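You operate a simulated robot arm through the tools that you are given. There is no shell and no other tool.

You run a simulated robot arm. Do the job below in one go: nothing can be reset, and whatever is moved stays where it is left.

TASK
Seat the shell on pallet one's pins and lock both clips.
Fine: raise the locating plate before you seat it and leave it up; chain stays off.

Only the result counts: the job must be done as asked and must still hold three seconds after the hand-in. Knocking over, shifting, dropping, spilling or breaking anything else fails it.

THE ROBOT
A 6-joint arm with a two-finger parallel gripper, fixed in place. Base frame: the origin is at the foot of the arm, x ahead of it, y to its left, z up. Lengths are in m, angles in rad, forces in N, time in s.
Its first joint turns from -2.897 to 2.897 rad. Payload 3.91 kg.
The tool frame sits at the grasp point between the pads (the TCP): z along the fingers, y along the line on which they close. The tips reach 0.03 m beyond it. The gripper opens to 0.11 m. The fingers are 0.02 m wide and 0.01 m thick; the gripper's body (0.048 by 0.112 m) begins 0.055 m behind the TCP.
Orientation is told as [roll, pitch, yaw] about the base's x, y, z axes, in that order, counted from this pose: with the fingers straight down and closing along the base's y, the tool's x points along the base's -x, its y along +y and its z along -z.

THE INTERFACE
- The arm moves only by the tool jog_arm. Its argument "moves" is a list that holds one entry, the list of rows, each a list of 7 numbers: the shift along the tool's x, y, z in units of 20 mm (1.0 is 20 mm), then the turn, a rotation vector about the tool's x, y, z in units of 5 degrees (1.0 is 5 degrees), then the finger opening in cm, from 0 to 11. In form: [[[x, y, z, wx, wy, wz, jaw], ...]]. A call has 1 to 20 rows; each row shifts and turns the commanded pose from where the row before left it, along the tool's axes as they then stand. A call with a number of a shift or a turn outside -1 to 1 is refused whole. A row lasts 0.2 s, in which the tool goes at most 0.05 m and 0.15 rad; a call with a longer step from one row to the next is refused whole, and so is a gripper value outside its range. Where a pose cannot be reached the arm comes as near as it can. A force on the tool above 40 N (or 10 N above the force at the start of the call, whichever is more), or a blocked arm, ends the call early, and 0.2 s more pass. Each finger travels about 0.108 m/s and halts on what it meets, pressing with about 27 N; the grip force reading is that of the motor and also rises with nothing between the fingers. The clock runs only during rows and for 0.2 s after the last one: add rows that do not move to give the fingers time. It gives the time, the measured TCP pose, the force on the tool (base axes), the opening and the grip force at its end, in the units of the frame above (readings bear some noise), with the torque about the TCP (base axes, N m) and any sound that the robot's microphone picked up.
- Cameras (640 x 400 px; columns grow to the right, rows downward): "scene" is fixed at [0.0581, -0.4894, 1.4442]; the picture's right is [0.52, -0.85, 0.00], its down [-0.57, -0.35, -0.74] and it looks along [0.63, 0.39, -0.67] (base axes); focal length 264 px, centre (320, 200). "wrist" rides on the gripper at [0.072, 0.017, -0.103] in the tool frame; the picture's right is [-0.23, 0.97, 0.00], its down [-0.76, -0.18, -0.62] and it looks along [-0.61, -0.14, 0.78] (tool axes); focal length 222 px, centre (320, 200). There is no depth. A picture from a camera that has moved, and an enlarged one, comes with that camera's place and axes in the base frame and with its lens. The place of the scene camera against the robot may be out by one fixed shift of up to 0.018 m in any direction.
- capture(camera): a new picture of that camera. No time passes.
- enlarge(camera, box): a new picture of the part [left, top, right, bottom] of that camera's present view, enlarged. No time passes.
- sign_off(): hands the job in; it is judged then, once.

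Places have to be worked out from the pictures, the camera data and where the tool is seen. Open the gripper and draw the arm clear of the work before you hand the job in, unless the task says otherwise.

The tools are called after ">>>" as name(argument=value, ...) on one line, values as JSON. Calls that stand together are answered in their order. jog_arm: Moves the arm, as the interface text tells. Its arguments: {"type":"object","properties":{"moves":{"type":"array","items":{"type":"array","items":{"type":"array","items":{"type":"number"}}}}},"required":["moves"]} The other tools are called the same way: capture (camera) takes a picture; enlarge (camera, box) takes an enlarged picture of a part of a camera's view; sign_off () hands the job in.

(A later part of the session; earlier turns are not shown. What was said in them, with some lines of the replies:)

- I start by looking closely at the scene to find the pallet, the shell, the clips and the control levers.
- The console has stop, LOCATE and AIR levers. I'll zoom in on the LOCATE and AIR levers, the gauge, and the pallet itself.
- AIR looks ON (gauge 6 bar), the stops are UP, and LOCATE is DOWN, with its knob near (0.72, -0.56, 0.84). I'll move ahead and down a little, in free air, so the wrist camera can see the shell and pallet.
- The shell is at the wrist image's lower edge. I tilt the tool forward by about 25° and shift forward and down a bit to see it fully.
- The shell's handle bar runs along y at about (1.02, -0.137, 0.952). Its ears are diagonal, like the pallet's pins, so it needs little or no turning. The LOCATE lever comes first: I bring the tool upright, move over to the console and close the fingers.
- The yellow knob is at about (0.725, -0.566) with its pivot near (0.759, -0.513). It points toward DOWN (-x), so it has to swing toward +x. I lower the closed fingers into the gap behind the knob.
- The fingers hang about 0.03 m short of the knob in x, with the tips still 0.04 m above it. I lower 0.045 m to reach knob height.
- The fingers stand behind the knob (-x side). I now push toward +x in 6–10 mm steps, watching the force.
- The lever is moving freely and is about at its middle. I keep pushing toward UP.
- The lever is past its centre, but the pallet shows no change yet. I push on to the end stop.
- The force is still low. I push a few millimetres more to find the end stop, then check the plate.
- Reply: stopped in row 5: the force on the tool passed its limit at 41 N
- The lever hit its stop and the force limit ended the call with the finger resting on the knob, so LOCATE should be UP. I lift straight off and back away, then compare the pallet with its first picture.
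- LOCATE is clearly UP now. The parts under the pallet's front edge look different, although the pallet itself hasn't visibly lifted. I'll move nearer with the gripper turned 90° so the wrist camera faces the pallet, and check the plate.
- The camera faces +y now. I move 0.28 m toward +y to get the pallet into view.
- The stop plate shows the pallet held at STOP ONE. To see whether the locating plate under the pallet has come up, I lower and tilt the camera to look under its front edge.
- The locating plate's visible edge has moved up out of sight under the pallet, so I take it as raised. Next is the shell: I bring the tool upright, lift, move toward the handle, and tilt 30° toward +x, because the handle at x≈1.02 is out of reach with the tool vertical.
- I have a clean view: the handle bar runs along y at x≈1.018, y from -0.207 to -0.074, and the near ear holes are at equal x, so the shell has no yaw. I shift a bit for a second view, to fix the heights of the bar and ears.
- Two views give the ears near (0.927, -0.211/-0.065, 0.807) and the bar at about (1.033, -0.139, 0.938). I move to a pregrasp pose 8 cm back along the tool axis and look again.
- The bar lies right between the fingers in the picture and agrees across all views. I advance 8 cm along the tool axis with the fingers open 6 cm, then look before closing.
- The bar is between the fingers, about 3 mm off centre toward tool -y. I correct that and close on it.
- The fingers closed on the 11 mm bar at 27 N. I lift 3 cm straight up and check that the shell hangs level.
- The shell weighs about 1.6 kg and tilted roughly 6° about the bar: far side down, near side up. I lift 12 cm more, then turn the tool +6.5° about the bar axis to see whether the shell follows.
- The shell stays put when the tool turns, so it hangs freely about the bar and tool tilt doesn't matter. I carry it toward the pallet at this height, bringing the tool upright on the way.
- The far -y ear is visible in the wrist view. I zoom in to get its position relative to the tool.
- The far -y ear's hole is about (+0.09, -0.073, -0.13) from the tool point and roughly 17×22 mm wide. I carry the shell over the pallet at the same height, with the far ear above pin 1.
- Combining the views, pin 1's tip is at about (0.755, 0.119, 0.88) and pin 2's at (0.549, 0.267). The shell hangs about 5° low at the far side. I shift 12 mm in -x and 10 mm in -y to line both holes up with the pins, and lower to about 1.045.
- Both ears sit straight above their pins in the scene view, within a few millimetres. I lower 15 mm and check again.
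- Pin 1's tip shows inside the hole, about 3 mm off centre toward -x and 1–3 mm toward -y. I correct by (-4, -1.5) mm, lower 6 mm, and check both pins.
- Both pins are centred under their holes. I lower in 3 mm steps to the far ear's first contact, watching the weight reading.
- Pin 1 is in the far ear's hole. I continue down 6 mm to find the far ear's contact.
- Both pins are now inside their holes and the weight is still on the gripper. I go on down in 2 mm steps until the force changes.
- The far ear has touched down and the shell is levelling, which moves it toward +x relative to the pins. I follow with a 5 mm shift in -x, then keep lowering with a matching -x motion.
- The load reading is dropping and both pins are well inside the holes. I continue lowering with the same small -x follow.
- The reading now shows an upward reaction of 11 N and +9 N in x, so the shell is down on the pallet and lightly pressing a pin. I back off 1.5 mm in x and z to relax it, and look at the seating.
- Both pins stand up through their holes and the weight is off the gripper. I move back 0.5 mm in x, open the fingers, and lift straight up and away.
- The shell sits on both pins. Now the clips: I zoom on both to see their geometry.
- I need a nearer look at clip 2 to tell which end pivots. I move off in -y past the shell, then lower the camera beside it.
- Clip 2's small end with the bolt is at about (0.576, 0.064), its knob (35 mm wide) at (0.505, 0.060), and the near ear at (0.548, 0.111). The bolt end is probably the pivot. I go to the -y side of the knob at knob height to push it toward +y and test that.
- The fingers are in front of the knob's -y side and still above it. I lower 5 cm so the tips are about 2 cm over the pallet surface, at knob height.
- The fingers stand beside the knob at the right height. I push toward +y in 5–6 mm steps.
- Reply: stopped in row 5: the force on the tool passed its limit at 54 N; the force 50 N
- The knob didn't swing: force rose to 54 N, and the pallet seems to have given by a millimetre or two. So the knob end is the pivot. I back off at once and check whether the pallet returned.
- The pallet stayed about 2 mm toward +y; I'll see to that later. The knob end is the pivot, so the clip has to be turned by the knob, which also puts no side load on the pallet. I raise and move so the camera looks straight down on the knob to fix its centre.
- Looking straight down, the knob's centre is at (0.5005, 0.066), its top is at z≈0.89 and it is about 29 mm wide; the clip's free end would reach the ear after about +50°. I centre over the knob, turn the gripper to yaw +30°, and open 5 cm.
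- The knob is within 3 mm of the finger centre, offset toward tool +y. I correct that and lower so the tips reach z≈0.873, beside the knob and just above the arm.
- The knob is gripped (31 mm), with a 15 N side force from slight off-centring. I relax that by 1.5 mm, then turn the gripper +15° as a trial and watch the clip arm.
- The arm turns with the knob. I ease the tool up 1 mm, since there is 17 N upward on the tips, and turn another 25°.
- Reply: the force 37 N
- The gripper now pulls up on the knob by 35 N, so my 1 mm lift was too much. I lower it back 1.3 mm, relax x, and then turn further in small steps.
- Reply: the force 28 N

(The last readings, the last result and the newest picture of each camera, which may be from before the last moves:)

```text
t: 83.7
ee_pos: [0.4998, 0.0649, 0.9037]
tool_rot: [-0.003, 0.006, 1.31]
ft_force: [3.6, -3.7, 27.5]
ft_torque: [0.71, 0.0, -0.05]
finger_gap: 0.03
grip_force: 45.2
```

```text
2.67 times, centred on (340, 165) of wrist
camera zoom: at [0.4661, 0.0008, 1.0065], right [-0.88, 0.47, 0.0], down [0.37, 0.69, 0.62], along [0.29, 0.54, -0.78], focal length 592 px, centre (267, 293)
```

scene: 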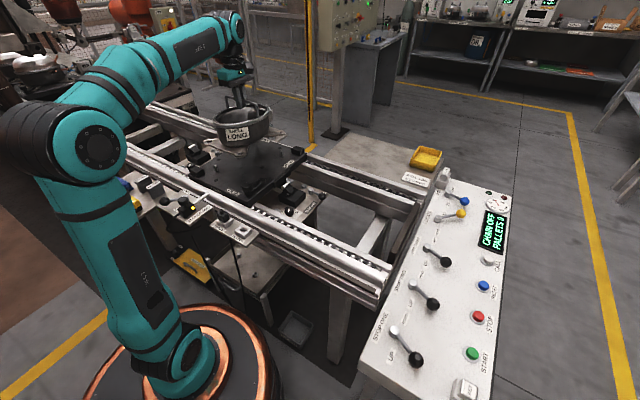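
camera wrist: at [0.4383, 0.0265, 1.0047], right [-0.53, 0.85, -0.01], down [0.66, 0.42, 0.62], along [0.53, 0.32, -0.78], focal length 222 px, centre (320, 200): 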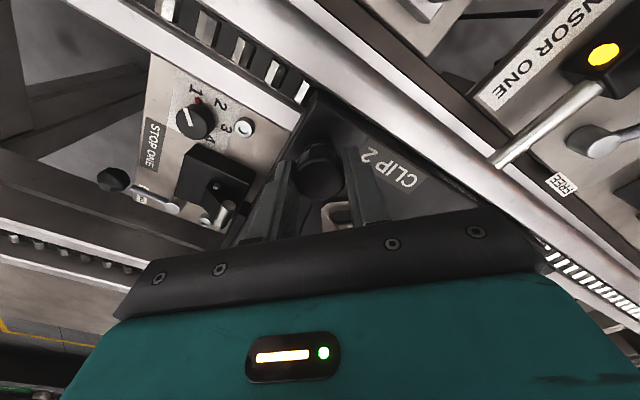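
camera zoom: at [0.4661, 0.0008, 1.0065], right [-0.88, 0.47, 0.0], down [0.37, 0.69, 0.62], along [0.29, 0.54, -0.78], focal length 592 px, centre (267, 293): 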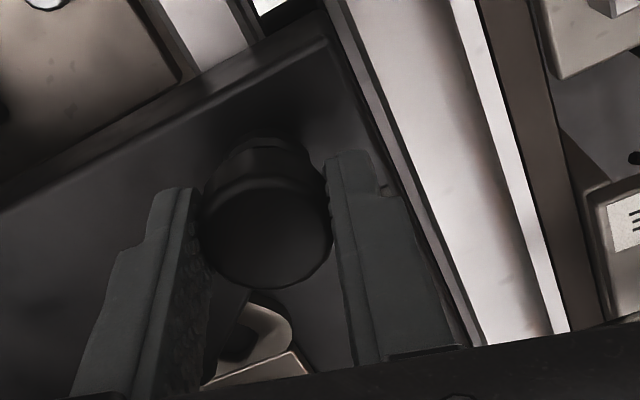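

>>> jog_arm(moves=[[[0, 0, -0.03, 0, 0, -0.5, 1], [0, 0, 0, 0, 0, -0.5, 1], [0, 0, 0, 0, 0, -0.5, 1], [0, 0, 0, 0, 0, 0, 1]]])

>>> enlarge(camera="wrist", box=[240, 90, 440, 240])

>>> enlarge(camera="scene", box=[220, 150, 290, 210])

```text
t: 84.7
ee_pos: [0.5002, 0.0653, 0.9029]
tool_rot: [-0.001, 0.007, 1.439]
ft_force: [20.5, 3.2, 24.6]
ft_torque: [0.84, -0.58, 0.02]
finger_gap: 0.03
grip_force: 44.6
```

```text
2.67 times, centred on (340, 165) of wrist
camera zoom: at [0.4751, -0.0034, 1.0066], right [-0.94, 0.35, 0.0], down [0.28, 0.74, 0.62], along [0.22, 0.58, -0.79], focal length 592 px, centre (267, 293)
```

zoom: 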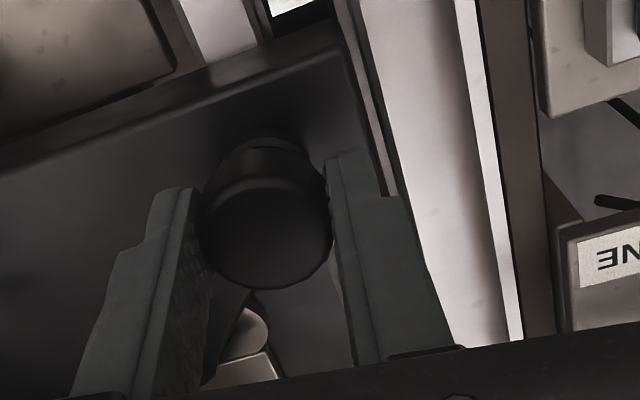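

```text
6.67 times, centred on (255, 180) of scene
camera zoom: at [0.0581, -0.4894, 1.4442], right [0.52, -0.85, 0.0], down [-0.57, -0.35, -0.74], along [0.63, 0.39, -0.67], focal length 1758 px, centre (753, 333)
```

zoom: 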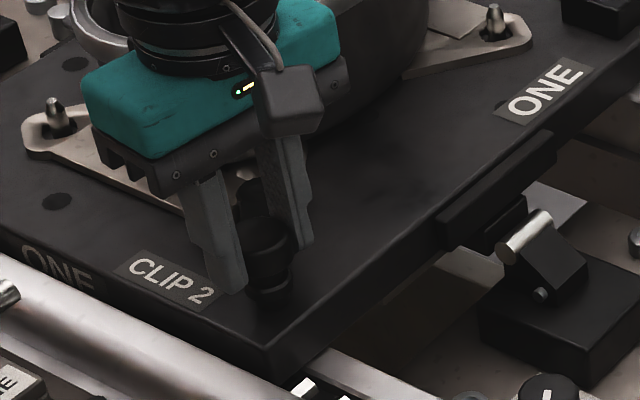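

The clip arm seems to lie over the ear now. I open the fingers to drop the side loads, lift, and look at the arm's angle.

>>> jog_arm(moves=[[[0, 0, 0, 0, 0, 0, 3.2], [0, 0, 0, 0, 0, 0, 5], [0, 0, 0, 0, 0, 0, 5], [0, 0, -1, 0, 0, 0, 5], [0, 0, -1, 0, 0, 0, 5], [0, 0, -1, 0, 0, 0, 5], [0, 0, -1, 0, 0, 0, 5], [0, 0, -1, 0, 0, 0, 5], [0, 0, -1, 0, 0, 0, 5], [0, 0, -1, 0, 0, 0, 5], [0, 0, -1, 0, 0, 0, 5]]])

>>> capture(camera="wrist")

>>> enlarge(camera="scene", box=[220, 150, 290, 210])

```text
t: 87.1
ee_pos: [0.5003, 0.0636, 1.0626]
tool_rot: [-0.001, 0.007, 1.441]
ft_force: [-0.4, -0.4, -0.3]
ft_torque: [0.01, -0.01, -0.01]
finger_gap: 0.0501
grip_force: 0.1
```

```text
taken
camera wrist: at [0.4767, -0.0031, 1.1667], right [-0.94, 0.35, 0.0], down [0.28, 0.74, 0.62], along [0.22, 0.58, -0.79], focal length 222 px, centre (320, 200)
```

wrist: 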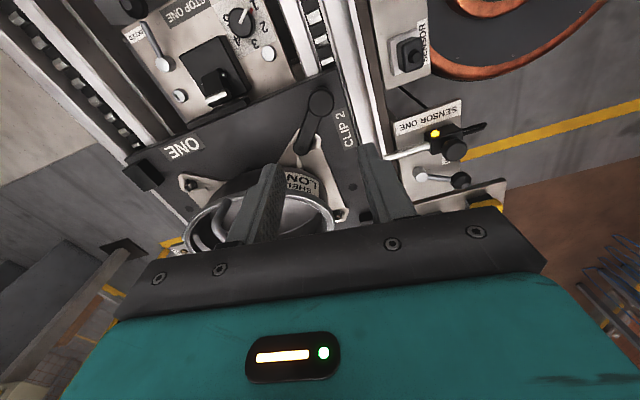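

```text
6.67 times, centred on (255, 180) of scene
camera zoom: at [0.0581, -0.4894, 1.4442], right [0.52, -0.85, 0.0], down [-0.57, -0.35, -0.74], along [0.63, 0.39, -0.67], focal length 1758 px, centre (753, 333)
```

zoom: 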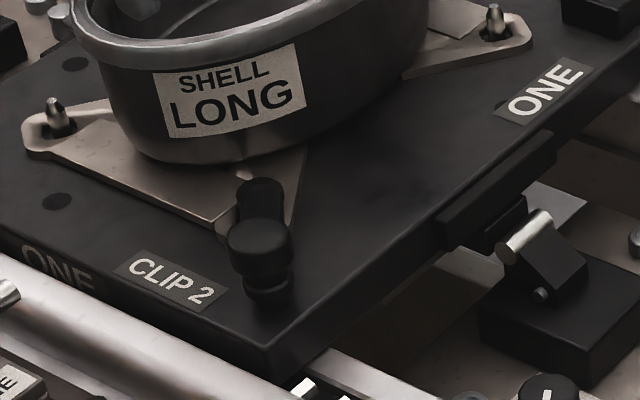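

>>> enlarge(camera="wrist", box=[240, 60, 400, 220])

>>> enlarge(camera="scene", box=[235, 165, 275, 195])

```text
2.50 times, centred on (320, 140) of wrist
camera zoom: at [0.4767, -0.0031, 1.1667], right [-0.94, 0.35, 0.0], down [0.28, 0.74, 0.62], along [0.22, 0.58, -0.79], focal length 555 px, centre (320, 350)
```

zoom: 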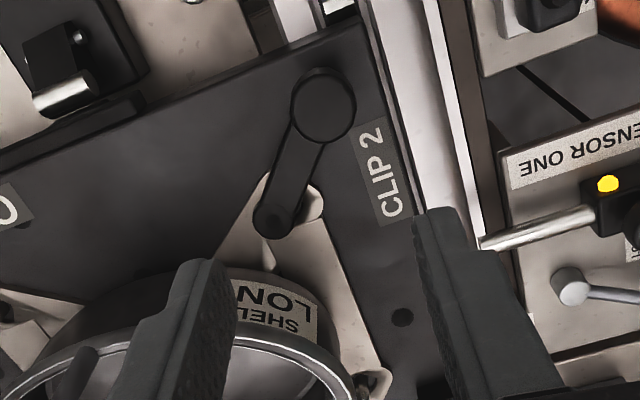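

```text
13.33 times, centred on (255, 180) of scene
camera zoom: at [0.0581, -0.4894, 1.4442], right [0.52, -0.85, 0.0], down [-0.57, -0.35, -0.74], along [0.63, 0.39, -0.67], focal length 3516 px, centre (1187, 467)
```

zoom: 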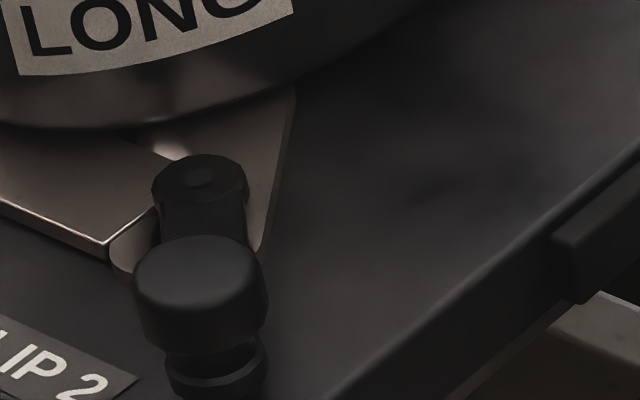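

Clip 2's arm is at about 47° with its tip over the ear's hole, but it hit no stop, so I want to see whether it turns further. I rotate back 35° in the air, regrip the knob and continue.

>>> jog_arm(moves=[[[0, 0, 0, 0, 0, 1, 5], [0, 0, 0, 0, 0, 1, 5], [0, 0, 0, 0, 0, 1, 5], [0, 0, 0, 0, 0, 1, 5], [0, 0, 0, 0, 0, 1, 5], [0, 0, 0, 0, 0, 1, 5], [0, 0, 0, 0, 0, 1, 5], [0, 0, 1, 0, 0, 0, 5], [0, 0, 1, 0, 0, 0, 5], [0, 0, 1, 0, 0, 0, 5], [0, 0, 0.5, 0, 0, 0, 5]]])

>>> capture(camera="wrist")

>>> enlarge(camera="wrist", box=[220, 40, 420, 200])

```text
t: 89.5
ee_pos: [0.5022, 0.0653, 0.9911]
tool_rot: [-0.005, 0.005, 0.829]
ft_force: [0.1, -1.0, 0.4]
ft_torque: [-0.04, -0.02, -0.02]
finger_gap: 0.0501
grip_force: 0.0
```

```text
taken
camera wrist: at [0.4413, 0.0251, 1.095], right [-0.56, 0.83, 0.0], down [0.65, 0.45, 0.62], along [0.51, 0.35, -0.78], focal length 222 px, centre (320, 200)
```

wrist: 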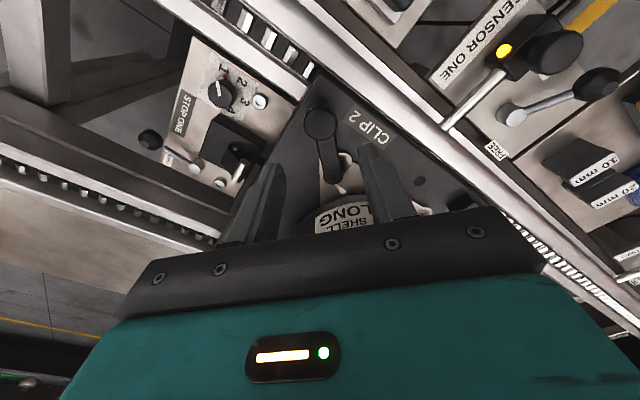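

```text
2.50 times, centred on (320, 120) of wrist
camera zoom: at [0.4413, 0.0251, 1.095], right [-0.56, 0.83, 0.0], down [0.65, 0.45, 0.62], along [0.51, 0.35, -0.78], focal length 555 px, centre (320, 400)
```

zoom: 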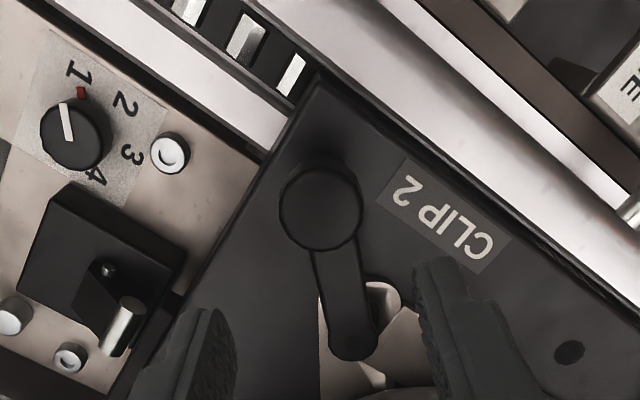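

The knob is centred between the fingers. I lower, close on it, and turn on in small steps.

>>> jog_arm(moves=[[[0, 0, 0.9, 0, 0, 0, 5], [0, 0, 0.9, 0, 0, 0, 5], [0, 0, 0.9, 0, 0, 0, 5], [0, 0, 0.9, 0, 0, 0, 5], [0.05, 0, 0.7, 0, 0, 0, 5], [0, 0, 0, 0, 0, 0, 4], [0, 0, 0, 0, 0, 0, 3], [0, 0, 0, 0, 0, 0, 2], [0, 0, 0, 0, 0, 0, 2]]])

>>> jog_arm(moves=[[[0, 0, 0, 0, 0, -0.4, 2], [0, 0, 0, 0, 0, -0.4, 2], [0, 0, 0, 0, 0, -0.4, 2], [0, 0, 0, 0, 0, -0.4, 2], [0, 0, 0, 0, 0, 0, 2]]])

>>> enlarge(camera="wrist", box=[240, 90, 440, 240])

>>> enlarge(camera="scene", box=[220, 150, 290, 210])

```text
t: 91.5
ee_pos: [0.4997, 0.0623, 0.9063]
tool_rot: [-0.004, 0.006, 0.829]
ft_force: [-18.4, 3.0, -6.3]
ft_torque: [0.2, 0.52, 0.03]
finger_gap: 0.0303
grip_force: 44.9
```

```text
t: 92.7
ee_pos: [0.5002, 0.0632, 0.9068]
tool_rot: [-0.003, 0.006, 0.97]
ft_force: [7.4, -3.9, -7.9]
ft_torque: [0.41, 0.05, -0.7]
finger_gap: 0.0307
grip_force: 45.1
```

```text
2.67 times, centred on (340, 165) of wrist
camera zoom: at [0.4465, 0.015, 1.01], right [-0.67, 0.74, 0.0], down [0.58, 0.53, 0.62], along [0.46, 0.41, -0.79], focal length 592 px, centre (267, 293)
```

zoom: 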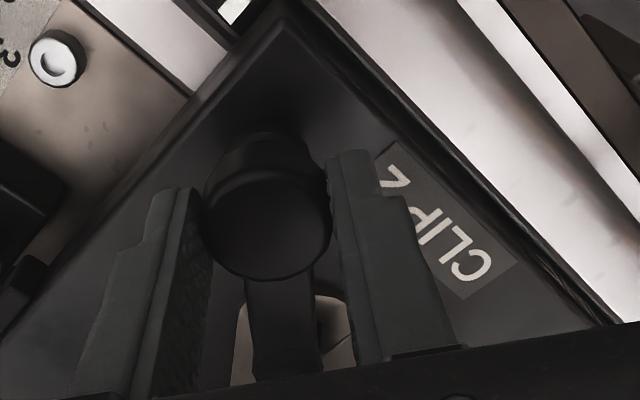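

```text
6.67 times, centred on (255, 180) of scene
camera zoom: at [0.0581, -0.4894, 1.4442], right [0.52, -0.85, 0.0], down [-0.57, -0.35, -0.74], along [0.63, 0.39, -0.67], focal length 1758 px, centre (753, 333)
```

zoom: 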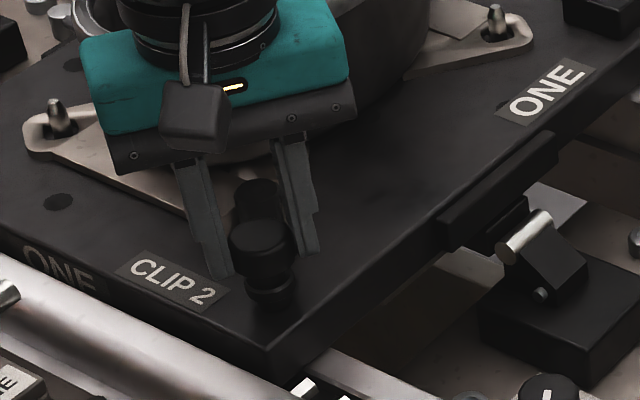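

The torque rose to -0.7 N·m with the arm not moving further, so clip 2 is at its end stop with the tip over the ear. I open the fingers and lift off.

>>> jog_arm(moves=[[[0, 0, 0, 0, 0, 0, 3.4], [0, 0, 0, 0, 0, 0, 5], [0, 0, 0, 0, 0, 0, 5], [0, 0, -1, 0, 0, 0, 5], [0, 0, -1, 0, 0, 0, 5], [0, 0, -1, 0, 0, 0, 5], [0, 0, -1, 0, 0, 0, 5], [0, 0, -1, 0, 0, 0, 5], [0, 0, -1, 0, 0, 0, 5], [0, 0, -1, 0, 0, 0, 5], [0, 0, -1, 0, 0, 0, 5], [0, 0, -1, 0, 0, 0, 5]]])

>>> capture(camera="wrist")

>>> enlarge(camera="wrist", box=[240, 60, 400, 180])

>>> enlarge(camera="scene", box=[210, 130, 310, 205])

```text
t: 95.3
ee_pos: [0.4989, 0.0654, 1.0869]
tool_rot: [-0.002, 0.006, 0.968]
ft_force: [0.1, 0.1, 0.5]
ft_torque: [-0.02, -0.01, 0.0]
finger_gap: 0.0503
grip_force: 0.1
```

```text
taken
camera wrist: at [0.4449, 0.0171, 1.1901], right [-0.67, 0.74, 0.0], down [0.58, 0.53, 0.62], along [0.46, 0.41, -0.79], focal length 222 px, centre (320, 200)
```

wrist: 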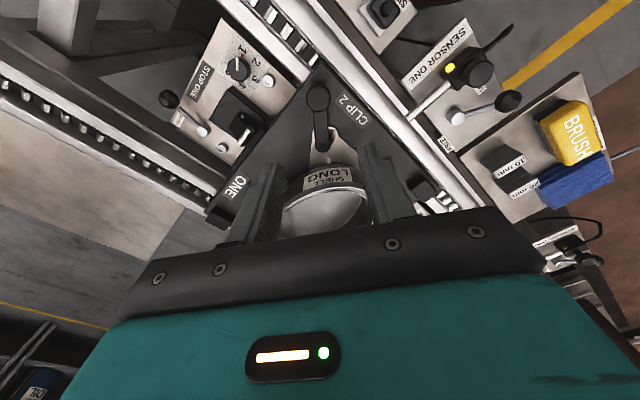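

```text
3.33 times, centred on (320, 120) of wrist
camera zoom: at [0.4449, 0.0171, 1.1901], right [-0.67, 0.74, 0.0], down [0.58, 0.53, 0.62], along [0.46, 0.41, -0.79], focal length 740 px, centre (320, 467)
```

zoom: 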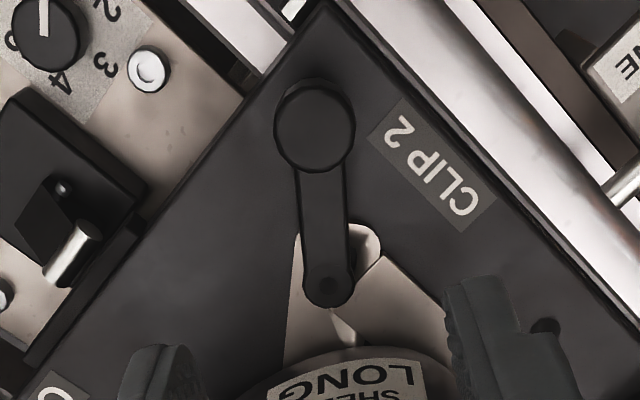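

```text
5.33 times, centred on (260, 168) of scene
camera zoom: at [0.0581, -0.4894, 1.4442], right [0.52, -0.85, 0.0], down [-0.57, -0.35, -0.74], along [0.63, 0.39, -0.67], focal length 1406 px, centre (640, 373)
```

zoom: 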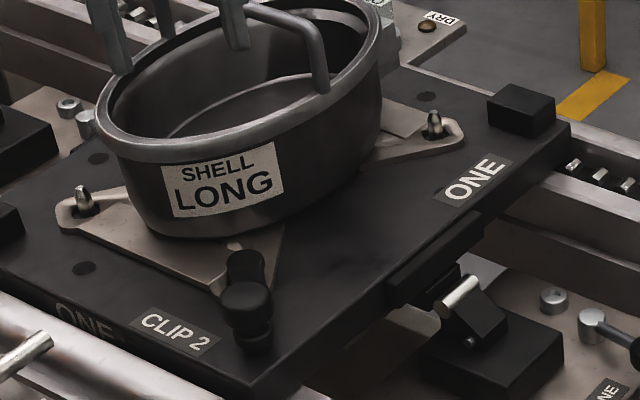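

Clip 2 reads 46.9° before and after the last twist, so that is its end stop and it is locked. By symmetry clip 1's knob should be near (0.802, 0.320), also turning 45° counter-clockwise. I cross over the shell at z=1.087 (tips above the handle), with the gripper back at yaw 30°.

>>> jog_arm(moves=[[[0, 0, -0.5, 0, 0, 1, 5], [0, 0, 0, 0, 0, 1, 5], [0, 0, 0, 0, 0, 1, 5], [0, 0, 0, 0, 0, 1, 5], [0, 0, 0, 0, 0, 1, 5]]])

>>> jog_arm(moves=[[[-0.977, 0.164, 0, 0, 0, 0, 5], [-0.977, 0.164, 0, 0, 0, 0, 5], [-0.977, 0.164, 0, 0, 0, 0, 5], [-0.977, 0.164, 0, 0, 0, 0, 5], [-0.977, 0.164, 0, 0, 0, 0, 5], [-0.977, 0.164, 0, 0, 0, 0, 5], [-0.977, 0.164, 0, 0, 0, 0, 5], [-0.977, 0.164, 0, 0, 0, 0, 5], [-0.977, 0.164, 0, 0, 0, 0, 5], [-0.977, 0.164, 0, 0, 0, 0, 5], [-0.977, 0.164, 0, 0, 0, 0, 5], [-0.977, 0.164, 0, 0, 0, 0, 5], [-0.977, 0.164, 0, 0, 0, 0, 5], [-0.977, 0.164, 0, 0, 0, 0, 5], [-0.977, 0.164, 0, 0, 0, 0, 5], [-0.977, 0.164, 0, 0, 0, 0, 5], [-0.977, 0.164, 0, 0, 0, 0, 5], [-0.977, 0.164, 0, 0, 0, 0, 5], [-0.977, 0.164, 0, 0, 0, 0, 5], [-0.977, 0.164, 0, 0, 0, 0, 5]]])

>>> capture(camera="wrist")

>>> capture(camera="scene")

```text
t: 96.5
ee_pos: [0.4998, 0.0651, 1.0954]
tool_rot: [-0.003, 0.003, 0.53]
ft_force: [-0.4, -0.3, 0.0]
ft_torque: [-0.01, 0.01, -0.04]
finger_gap: 0.0497
grip_force: 0.0
```

```text
t: 100.7
ee_pos: [0.802, 0.3188, 1.0949]
tool_rot: [-0.005, 0.004, 0.532]
ft_force: [-0.4, -1.0, 0.3]
ft_torque: [0.03, -0.07, -0.04]
finger_gap: 0.0503
grip_force: 0.0
```

```text
taken
camera wrist: at [0.7319, 0.2976, 1.198], right [-0.3, 0.95, -0.01], down [0.75, 0.24, 0.62], along [0.59, 0.18, -0.78], focal length 222 px, centre (320, 200)
```

wrist: 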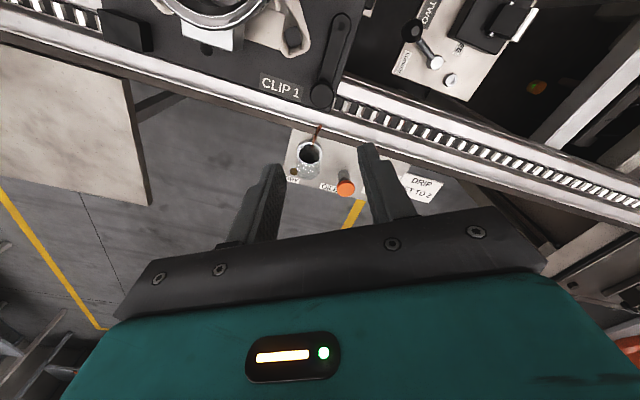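

```text
taken
```

scene: 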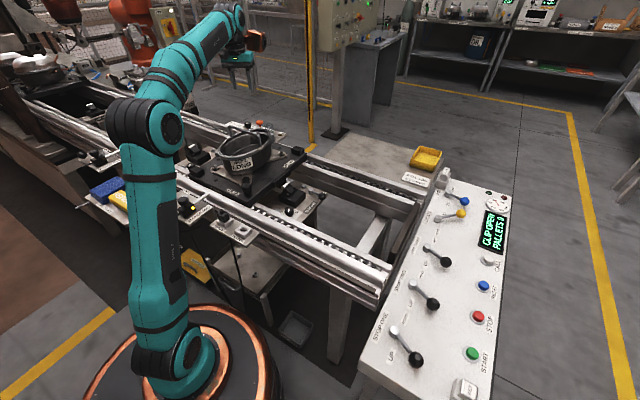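

The display has changed; I zoom in on it. In the wrist view, clip 1's knob is at (321, 95), almost exactly where it should be if centred below the gripper.

>>> enlarge(camera="scene", box=[460, 180, 520, 260])

>>> enlarge(camera="wrist", box=[240, 0, 400, 120])

```text
5.00 times, centred on (490, 220) of scene
camera zoom: at [0.0581, -0.4894, 1.4442], right [0.52, -0.85, 0.0], down [-0.57, -0.35, -0.74], along [0.63, 0.39, -0.67], focal length 1318 px, centre (-530, 100)
```

zoom: 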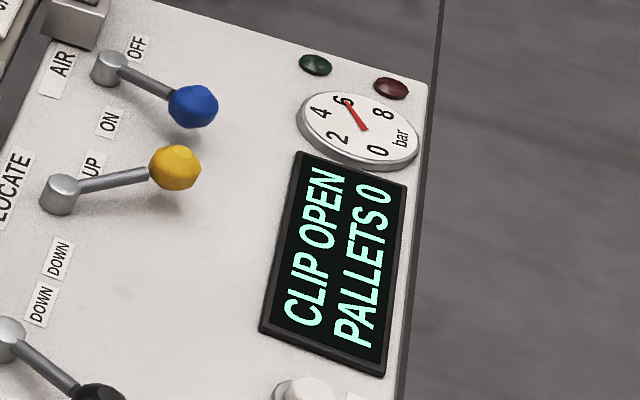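

```text
3.33 times, centred on (320, 60) of wrist
camera zoom: at [0.7319, 0.2976, 1.198], right [-0.3, 0.95, -0.01], down [0.75, 0.24, 0.62], along [0.59, 0.18, -0.78], focal length 740 px, centre (320, 667)
```

zoom: 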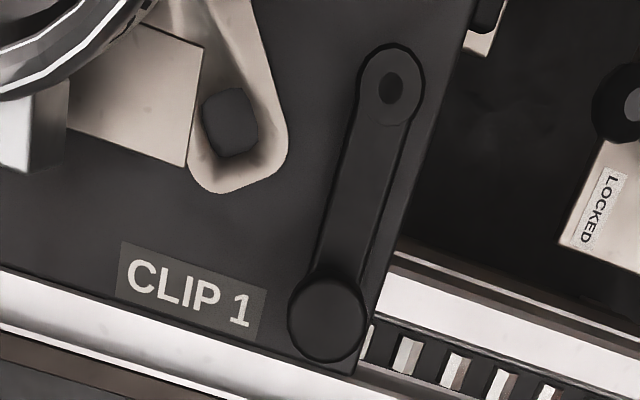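

The display reads "CLIP OPEN", useful feedback: the shell is sensed and a clip is still open. I shift 2.5 mm to centre on clip 1's knob and lower to z≈0.906, pausing partway to check.

>>> jog_arm(moves=[[[0, 0.12, 1, 0, 0, 0, 5], [0, 0, 1, 0, 0, 0, 5], [0, 0, 1, 0, 0, 0, 5], [0, 0, 1, 0, 0, 0, 5], [0, 0, 1, 0, 0, 0, 5]]])

>>> capture(camera="wrist")

>>> enlarge(camera="scene", box=[210, 90, 310, 170])

```text
t: 101.9
ee_pos: [0.8025, 0.3225, 0.9969]
tool_rot: [-0.005, 0.004, 0.532]
ft_force: [0.0, -0.5, 0.0]
ft_torque: [-0.01, -0.01, 0.0]
finger_gap: 0.0502
grip_force: 0.1
```

```text
taken
camera wrist: at [0.7322, 0.3022, 1.1], right [-0.3, 0.95, -0.01], down [0.75, 0.24, 0.62], along [0.59, 0.18, -0.78], focal length 222 px, centre (320, 200)
```

wrist: 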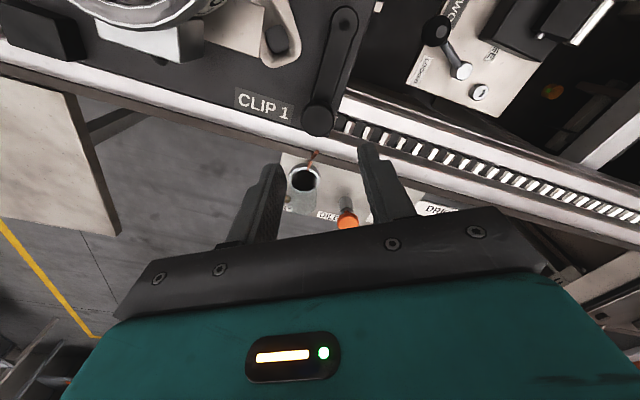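

```text
5.00 times, centred on (260, 130) of scene
camera zoom: at [0.0581, -0.4894, 1.4442], right [0.52, -0.85, 0.0], down [-0.57, -0.35, -0.74], along [0.63, 0.39, -0.67], focal length 1318 px, centre (620, 550)
```

zoom: 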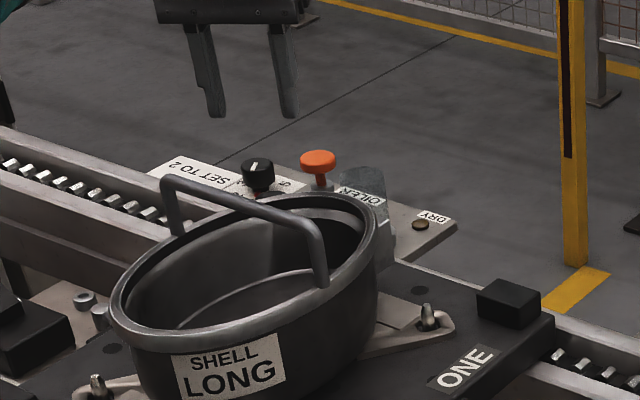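

The knob is centred to about 2 mm. I make a small trim, lower the last 9 cm and close gently.

>>> jog_arm(moves=[[[0.05, -0.08, 0.9, 0, 0, 0, 5], [0, 0, 0.9, 0, 0, 0, 5], [0, 0, 0.9, 0, 0, 0, 5], [0, 0, 0.9, 0, 0, 0, 5], [0, 0, 0.9, 0, 0, 0, 5], [0, 0, 0, 0, 0, 0, 5]]])

>>> enlarge(camera="wrist", box=[240, 90, 440, 240])

>>> capture(camera="wrist")

```text
t: 103.3
ee_pos: [0.8013, 0.3206, 0.9047]
tool_rot: [-0.006, 0.003, 0.533]
ft_force: [-0.3, 0.3, 0.3]
ft_torque: [0.0, 0.03, 0.0]
finger_gap: 0.0499
grip_force: 0.2
```

```text
2.67 times, centred on (340, 165) of wrist
camera zoom: at [0.7316, 0.2997, 1.0089], right [-0.3, 0.95, -0.01], down [0.75, 0.24, 0.62], along [0.59, 0.18, -0.78], focal length 592 px, centre (267, 293)
```

zoom: 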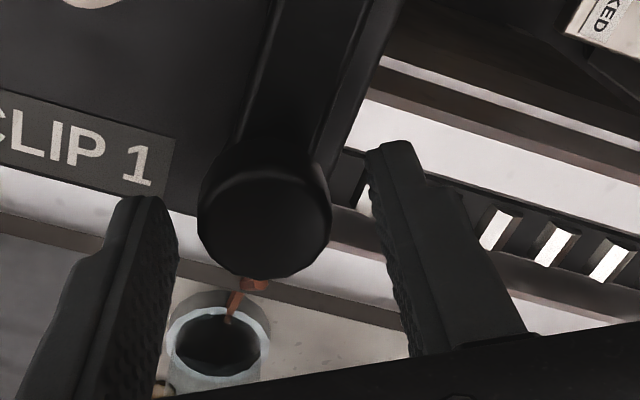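

```text
taken
camera wrist: at [0.7316, 0.2997, 1.0089], right [-0.3, 0.95, -0.01], down [0.75, 0.24, 0.62], along [0.59, 0.18, -0.78], focal length 222 px, centre (320, 200)
```

wrist: 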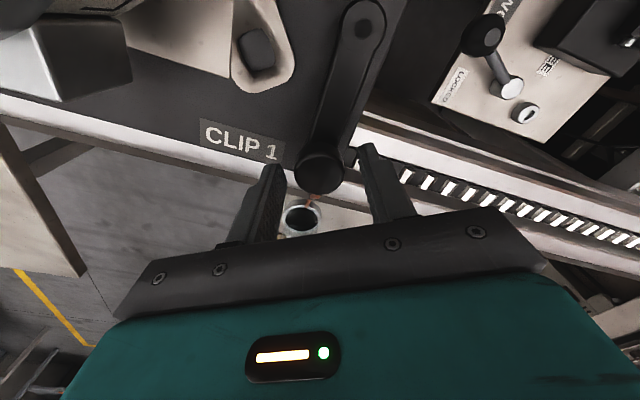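

The knob sits between the fingers. I close on it and check the side force.

>>> jog_arm(moves=[[[0, -0.05, 0, 0, 0, 0, 4], [0, 0, 0, 0, 0, 0, 3.4], [0, 0, 0, 0, 0, 0, 2.5], [0, 0, 0, 0, 0, 0, 2], [0, 0, 0, 0, 0, 0, 2]]])

>>> enlarge(camera="wrist", box=[240, 90, 440, 240])

```text
t: 104.5
ee_pos: [0.8018, 0.3186, 0.9057]
tool_rot: [-0.005, 0.006, 0.532]
ft_force: [-8.9, 1.9, -3.3]
ft_torque: [0.55, 0.5, 0.17]
finger_gap: 0.0306
grip_force: 44.7
```

```text
2.67 times, centred on (340, 165) of wrist
camera zoom: at [0.7316, 0.2988, 1.0087], right [-0.3, 0.95, -0.01], down [0.75, 0.24, 0.62], along [0.59, 0.18, -0.78], focal length 592 px, centre (267, 293)
```

zoom: 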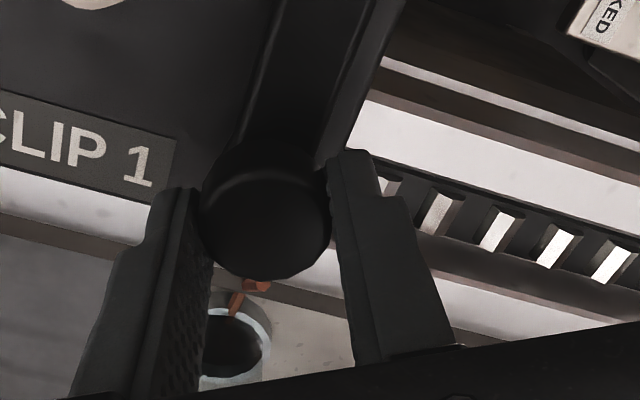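

The knob is gripped at 31 mm with only a small side force. I turn it counter-clockwise 25° first.

>>> jog_arm(moves=[[[0, 0, 0, 0, 0, -0.5, 2], [0, 0, 0, 0, 0, -0.5, 2], [0, 0, 0, 0, 0, -0.5, 2], [0, 0, 0, 0, 0, -0.5, 2], [0, 0, 0, 0, 0, -0.5, 2], [0, 0, 0, 0, 0, -0.5, 2], [0, 0, 0, 0, 0, -0.5, 2], [0, 0, 0, 0, 0, -0.5, 2], [0, 0, 0, 0, 0, -0.5, 2], [0, 0, 0, 0, 0, -0.5, 2]]])

>>> capture(camera="wrist")

```text
t: 106.7
ee_pos: [0.8007, 0.3172, 0.905]
tool_rot: [-0.002, 0.009, 0.969]
ft_force: [-10.8, 5.1, 7.9]
ft_torque: [0.36, 0.3, 0.0]
finger_gap: 0.0303
grip_force: 45.2
```

```text
taken
camera wrist: at [0.7471, 0.2695, 1.0087], right [-0.67, 0.74, 0.0], down [0.58, 0.53, 0.62], along [0.46, 0.41, -0.79], focal length 222 px, centre (320, 200)
```

wrist: 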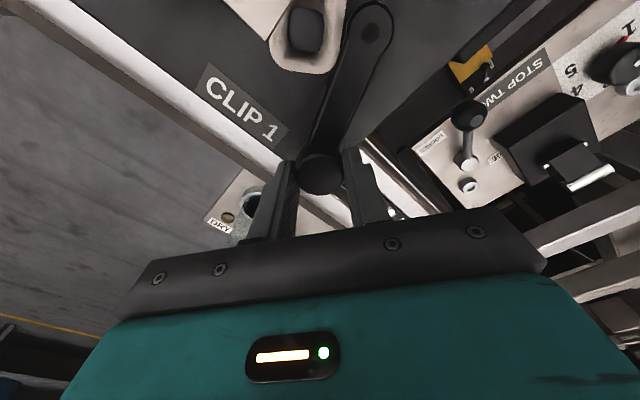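

The arm follows the gripper and closes in on the ear. I turn the remaining 20–22° and watch for the end-stop torque.

>>> jog_arm(moves=[[[0, 0, 0, 0, 0, -0.5, 2], [0, 0, 0, 0, 0, -0.5, 2], [0, 0, 0, 0, 0, -0.5, 2], [0, 0, 0, 0, 0, -0.5, 2], [0, 0, 0, 0, 0, -0.5, 2], [0, 0, 0, 0, 0, -0.5, 2], [0, 0, 0, 0, 0, -0.5, 2], [0, 0, 0, 0, 0, -0.5, 2], [0, 0, 0, 0, 0, 0, 2]]])

>>> capture(camera="wrist")

>>> enlarge(camera="scene", box=[460, 180, 520, 260])

```text
t: 108.7
ee_pos: [0.8004, 0.3176, 0.905]
tool_rot: [-0.001, 0.005, 1.317]
ft_force: [-2.0, 7.5, 35.4]
ft_torque: [0.18, 0.11, 0.0]
finger_gap: 0.0303
grip_force: 44.6
```

```text
taken
camera wrist: at [0.767, 0.2539, 1.0082], right [-0.89, 0.46, 0.0], down [0.36, 0.7, 0.62], along [0.29, 0.55, -0.79], focal length 222 px, centre (320, 200)
```

wrist: 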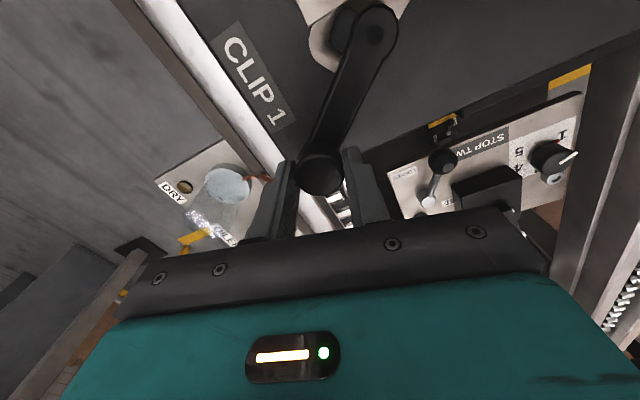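

```text
5.00 times, centred on (490, 220) of scene
camera zoom: at [0.0581, -0.4894, 1.4442], right [0.52, -0.85, 0.0], down [-0.57, -0.35, -0.74], along [0.63, 0.39, -0.67], focal length 1318 px, centre (-530, 100)
```

zoom: 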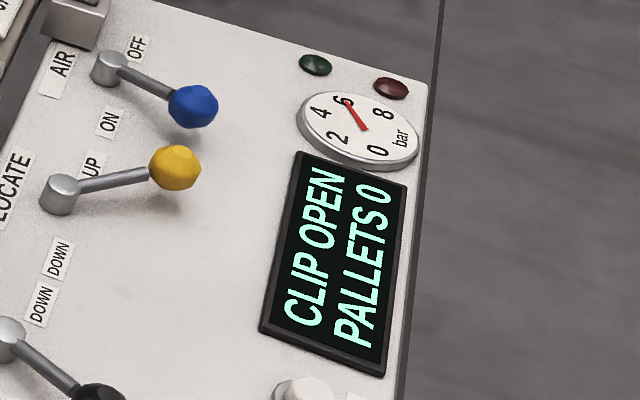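

The display still reads "CLIP OPEN", and there is no end-stop torque yet. I ease up 0.6 mm to relieve the vertical force and turn a few degrees more.

>>> jog_arm(moves=[[[0, 0, -0.03, 0, 0, -0.5, 2], [0, 0, 0, 0, 0, -0.5, 2], [0, 0, 0, 0, 0, 0, 2]]])

>>> capture(camera="wrist")

>>> enlarge(camera="scene", box=[460, 180, 520, 260])

```text
t: 109.5
ee_pos: [0.8006, 0.318, 0.9031]
tool_rot: [0.001, 0.007, 1.403]
ft_force: [-6.7, 0.3, 17.6]
ft_torque: [0.61, -0.08, -0.02]
finger_gap: 0.03
grip_force: 45.0
```

```text
taken
camera wrist: at [0.7731, 0.2513, 1.0081], right [-0.92, 0.39, 0.0], down [0.3, 0.73, 0.62], along [0.24, 0.57, -0.79], focal length 222 px, centre (320, 200)
```

wrist: 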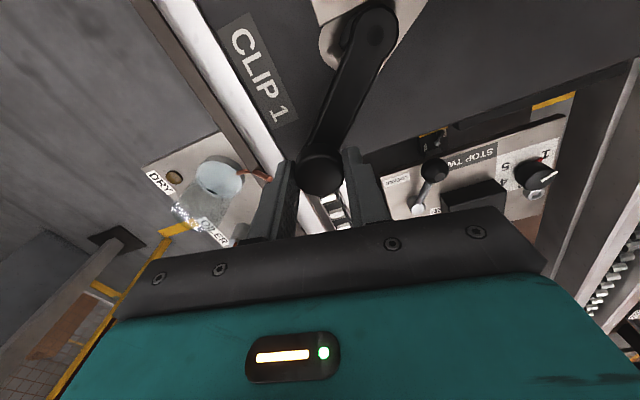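

```text
5.00 times, centred on (490, 220) of scene
camera zoom: at [0.0581, -0.4894, 1.4442], right [0.52, -0.85, 0.0], down [-0.57, -0.35, -0.74], along [0.63, 0.39, -0.67], focal length 1318 px, centre (-530, 100)
```

zoom: 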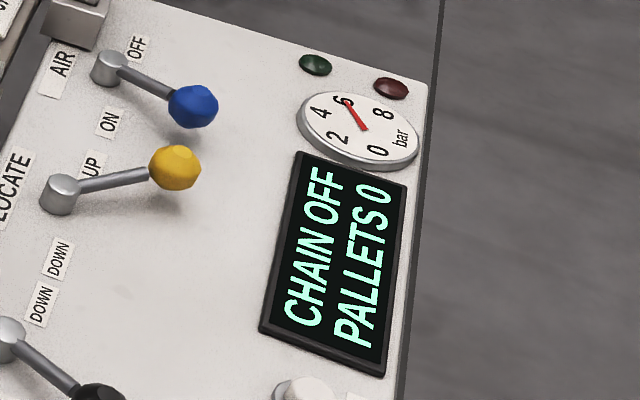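

The display has gone back to "CHAIN OFF", so both clips are sensed as locked. I turn a little more to make sure clip 1 is at its stop, as clip 2 is.

>>> jog_arm(moves=[[[0, 0, 0, 0, 0, -0.4, 2], [0, 0, 0, 0, 0, -0.4, 2], [0, 0, 0, 0, 0, -0.4, 2], [0, 0, 0, 0, 0, 0, 2]]])

>>> capture(camera="wrist")

>>> enlarge(camera="scene", box=[460, 180, 520, 260])

```text
t: 110.5
ee_pos: [0.7996, 0.3182, 0.9035]
tool_rot: [0.001, 0.006, 1.51]
ft_force: [-11.6, 6.2, 2.2]
ft_torque: [0.34, 0.1, -0.95]
finger_gap: 0.0302
grip_force: 44.9
```

```text
taken
camera wrist: at [0.7804, 0.2485, 1.008], right [-0.96, 0.29, 0.0], down [0.22, 0.75, 0.62], along [0.18, 0.59, -0.79], focal length 222 px, centre (320, 200)
```

wrist: 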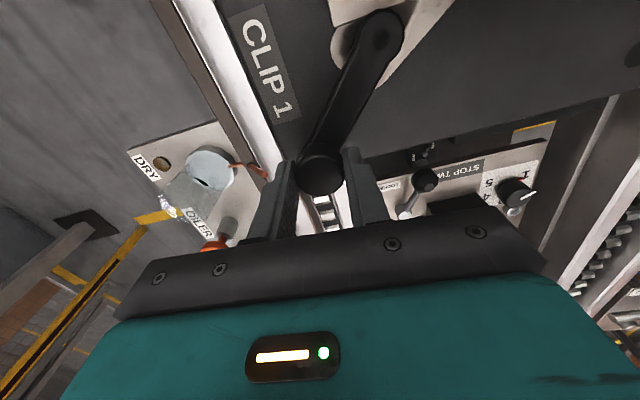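

```text
5.00 times, centred on (490, 220) of scene
camera zoom: at [0.0581, -0.4894, 1.4442], right [0.52, -0.85, 0.0], down [-0.57, -0.35, -0.74], along [0.63, 0.39, -0.67], focal length 1318 px, centre (-530, 100)
```

zoom: 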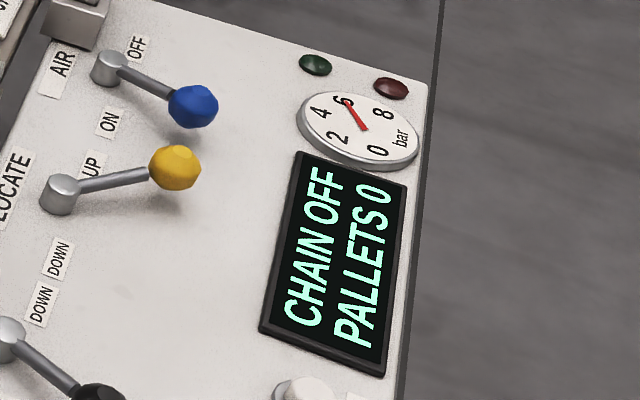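

The end-stop torque (-0.95 N·m) shows, so clip 1 is fully over. I open, lift clear, and inspect everything.

>>> jog_arm(moves=[[[0, 0, 0, 0, 0, 0, 3.4], [0, 0, 0, 0, 0, 0, 5], [0, 0, 0, 0, 0, 0, 5], [0, 0, -1, 0, 0, 0, 5], [0, 0, -1, 0, 0, 0, 5], [0, 0, -1, 0, 0, 0, 5], [0, 0, -1, 0, 0, 0, 5], [0, 0, -1, 0, 0, 0, 5], [0, 0, -1, 0, 0, 0, 5], [0, 0, -1, 0, 0, 0, 5], [0, 0, -1, 0, 0, 0, 5], [0, 0, -1, 0, 0, 0, 5], [0, 0, -1, 0, 0, 0, 5]]])

>>> capture(camera="wrist")

>>> capture(camera="scene")

>>> enlarge(camera="scene", box=[220, 130, 310, 205])

>>> enlarge(camera="wrist", box=[240, 0, 440, 140])

```text
t: 113.3
ee_pos: [0.8008, 0.3216, 1.1061]
tool_rot: [0.002, 0.007, 1.509]
ft_force: [0.1, -0.6, 0.1]
ft_torque: [-0.03, -0.01, 0.0]
finger_gap: 0.0499
grip_force: 0.0
```

```text
taken
camera wrist: at [0.7812, 0.2526, 1.2107], right [-0.96, 0.29, 0.0], down [0.23, 0.75, 0.62], along [0.18, 0.59, -0.79], focal length 222 px, centre (320, 200)
```

wrist: 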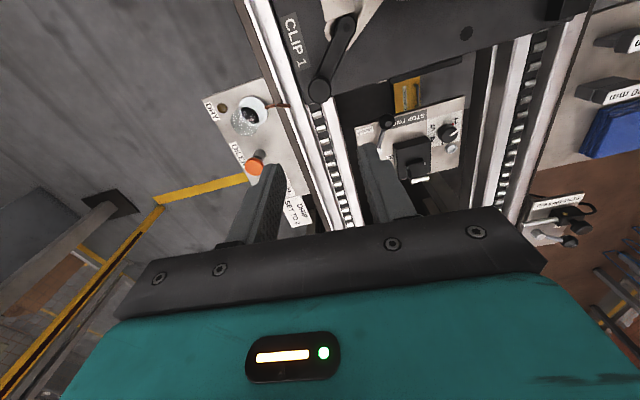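

```text
taken
```

scene: 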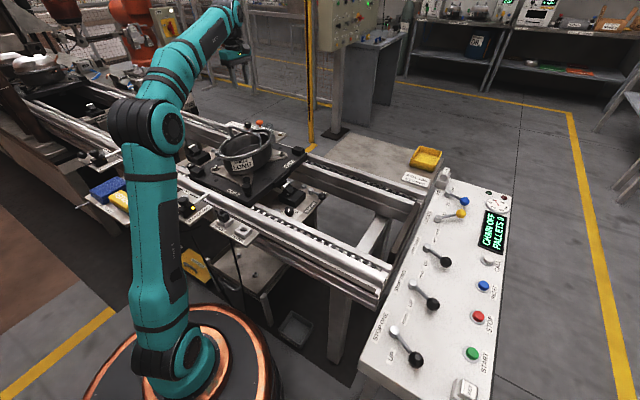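

```text
5.33 times, centred on (265, 168) of scene
camera zoom: at [0.0581, -0.4894, 1.4442], right [0.52, -0.85, 0.0], down [-0.57, -0.35, -0.74], along [0.63, 0.39, -0.67], focal length 1406 px, centre (613, 373)
```

zoom: 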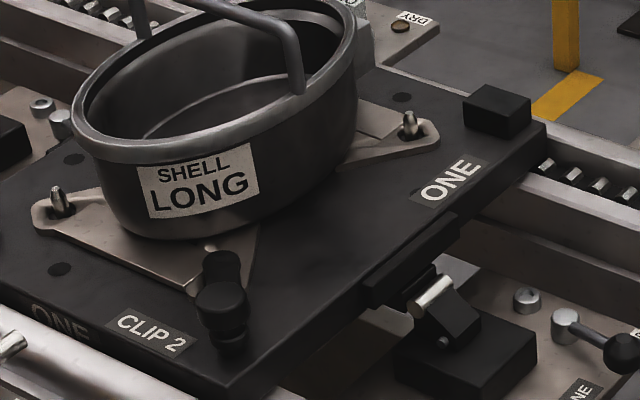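

```text
2.86 times, centred on (340, 70) of wrist
camera zoom: at [0.7812, 0.2526, 1.2107], right [-0.96, 0.29, 0.0], down [0.23, 0.75, 0.62], along [0.18, 0.59, -0.79], focal length 635 px, centre (263, 571)
```

zoom: 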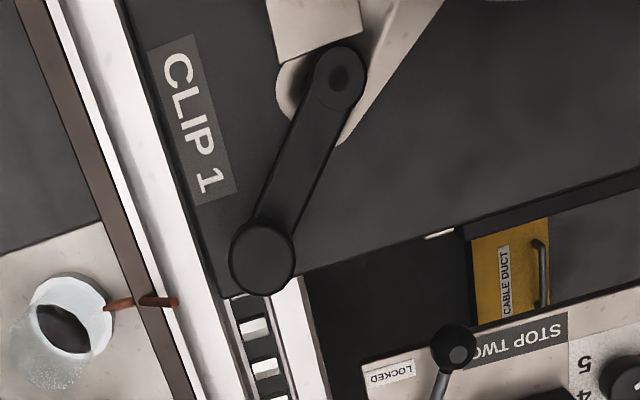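

Both clip tips lie over their ears, both pins stand through their holes, and the pallet is back at its original place in the picture (same pixels as at the start). I raise the arm and draw it well clear with the gripper open.

>>> jog_arm(moves=[[[0, 0, -1, 0, 0, 0, 6], [0, 0, -1, 0, 0, 0, 8], [0, 0, -1, 0, 0, 0, 8], [0, 0, -1, 0, 0, 0, 8], [1, 0.5, 0, 0, 0, 0, 8], [1, 0.5, 0, 0, 0, 0, 8], [1, 0.5, 0, 0, 0, 0, 8], [1, 0.5, 0, 0, 0, 0, 8], [1, 0.5, 0, 0, 0, 0, 8], [1, 0.5, 0, 0, 0, 0, 8], [1, 0.5, 0, 0, 0, 0, 8], [1, 0.5, 0, 0, 0, 0, 8], [1, 0.5, 0, 0, 0, 0, 8], [1, 0.5, 0, 0, 0, 0, 8], [1, 0.5, 0, 0, 0, 0, 8], [1, 0.5, 0, 0, 0, 0, 8], [1, 0.5, 0, 0, 0, 0, 8], [1, 0.5, 0, 0, 0, 0, 8], [1, 0.5, 0, 0, 0, 0, 8], [1, 0.5, 0, 0, 0, 0, 8]]])

>>> jog_arm(moves=[[[1, 0.2, 0, 0, 0, 0, 8], [1, 0.2, 0, 0, 0, 0, 8], [1, 0.2, 0, 0, 0, 0, 8], [1, 0.2, 0, 0, 0, 0, 8], [1, 0.2, 0, 0, 0, 0, 8], [1, 0.2, 0, 0, 0, 0, 8], [1, 0.2, 0, 0, 0, 0, 8], [1, 0.2, 0, 0, 0, 0, 8]]])

>>> capture(camera="scene")

>>> enlarge(camera="scene", box=[160, 110, 320, 250])

>>> enlarge(camera="scene", box=[220, 125, 300, 185])

>>> enlarge(camera="scene", box=[400, 160, 520, 260])

>>> capture(camera="wrist")

```text
t: 117.5
ee_pos: [0.6213, 0.0116, 1.1848]
tool_rot: [0.001, 0.008, 1.51]
ft_force: [1.4, 0.2, -0.7]
ft_torque: [0.0, 0.06, 0.03]
finger_gap: 0.0795
grip_force: 0.0
```

```text
t: 119.3
ee_pos: [0.5801, -0.1468, 1.1879]
tool_rot: [-0.002, 0.007, 1.511]
ft_force: [-1.0, 1.0, 0.1]
ft_torque: [-0.03, 0.0, 0.02]
finger_gap: 0.08
grip_force: 0.0
```

```text
taken
```

scene: 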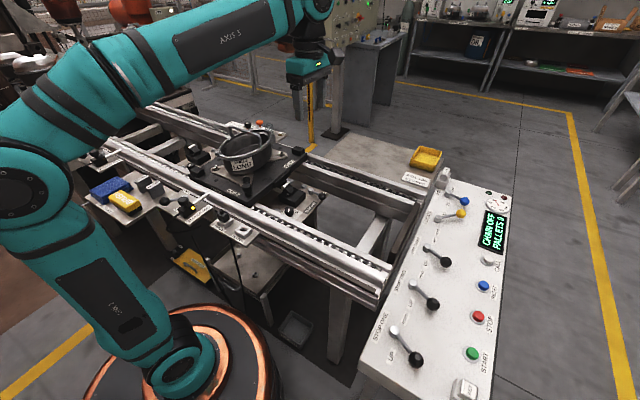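

```text
2.86 times, centred on (240, 180) of scene
camera zoom: at [0.0581, -0.4894, 1.4442], right [0.52, -0.85, 0.0], down [-0.57, -0.35, -0.74], along [0.63, 0.39, -0.67], focal length 753 px, centre (549, 257)
```

zoom: 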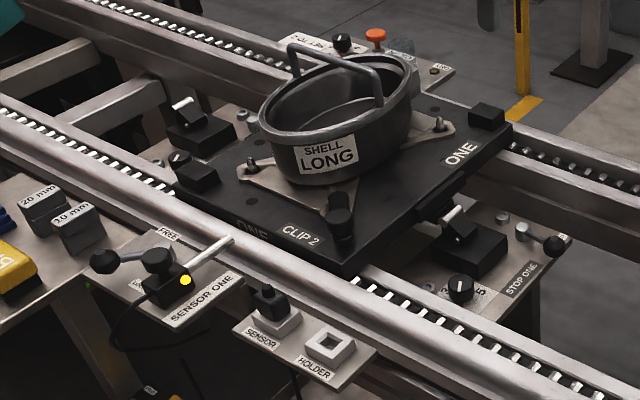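

```text
6.67 times, centred on (260, 155) of scene
camera zoom: at [0.0581, -0.4894, 1.4442], right [0.52, -0.85, 0.0], down [-0.57, -0.35, -0.74], along [0.63, 0.39, -0.67], focal length 1758 px, centre (720, 500)
```

zoom: 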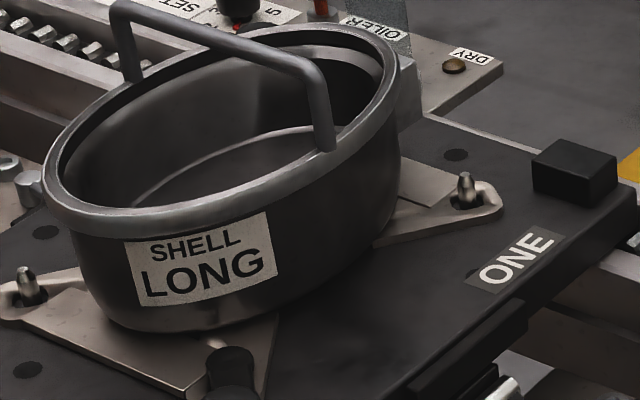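

```text
4.00 times, centred on (460, 210) of scene
camera zoom: at [0.0581, -0.4894, 1.4442], right [0.52, -0.85, 0.0], down [-0.57, -0.35, -0.74], along [0.63, 0.39, -0.67], focal length 1055 px, centre (-240, 160)
```

zoom: 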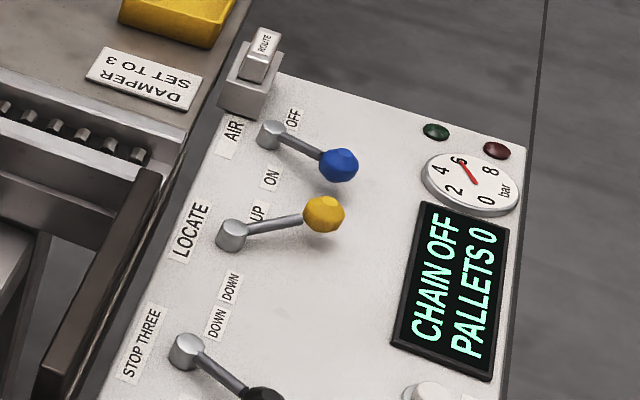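

```text
taken
camera wrist: at [0.5603, -0.2173, 1.2905], right [-0.96, 0.29, 0.0], down [0.22, 0.75, 0.62], along [0.18, 0.59, -0.79], focal length 222 px, centre (320, 200)
```

wrist: 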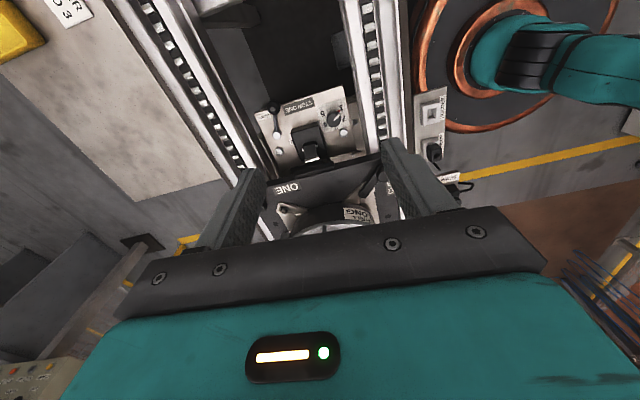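

The final pictures show:
- **Shell:** level on both pins.
- **Clips:** both over the ears at their end stops.
- **LOCATE:** UP, with AIR still on.
- **Display:** reads "CHAIN OFF" with no clip warning.
- **Pallet and surroundings:** where they were at the start.
- **Arm:** clear of the work, gripper open.

I hand the job in.

>>> sign_off()

```text
The job is handed in.
```

The shell is seated on pallet one's pins and both clips are locked. I raised the locating plate first, and LOCATE is still UP.

- **Clips:** each one turned about 45° to its end stop, with its tip over the shell's ear. The console showed "CLIP OPEN" until the second clip went over, then returned to "CHAIN OFF".
- **Locating plate:** the lever went to its end stop, and the edge under the pallet moved up out of view. The pallet itself did not visibly lift, so I judged the plate raised from those two signs.
- **Chain:** stayed off throughout, and AIR stayed on at 6 bar.
- **Pallet shift:** while finding out which end of clip 2 pivots, I pushed its knob with about 54 N and the pallet moved roughly 2 mm. After clip 1 was turned, it was back within about 1 mm of its starting place in the pictures.

Nothing else appeared moved or damaged. The gripper is open and the arm is clear of the work.
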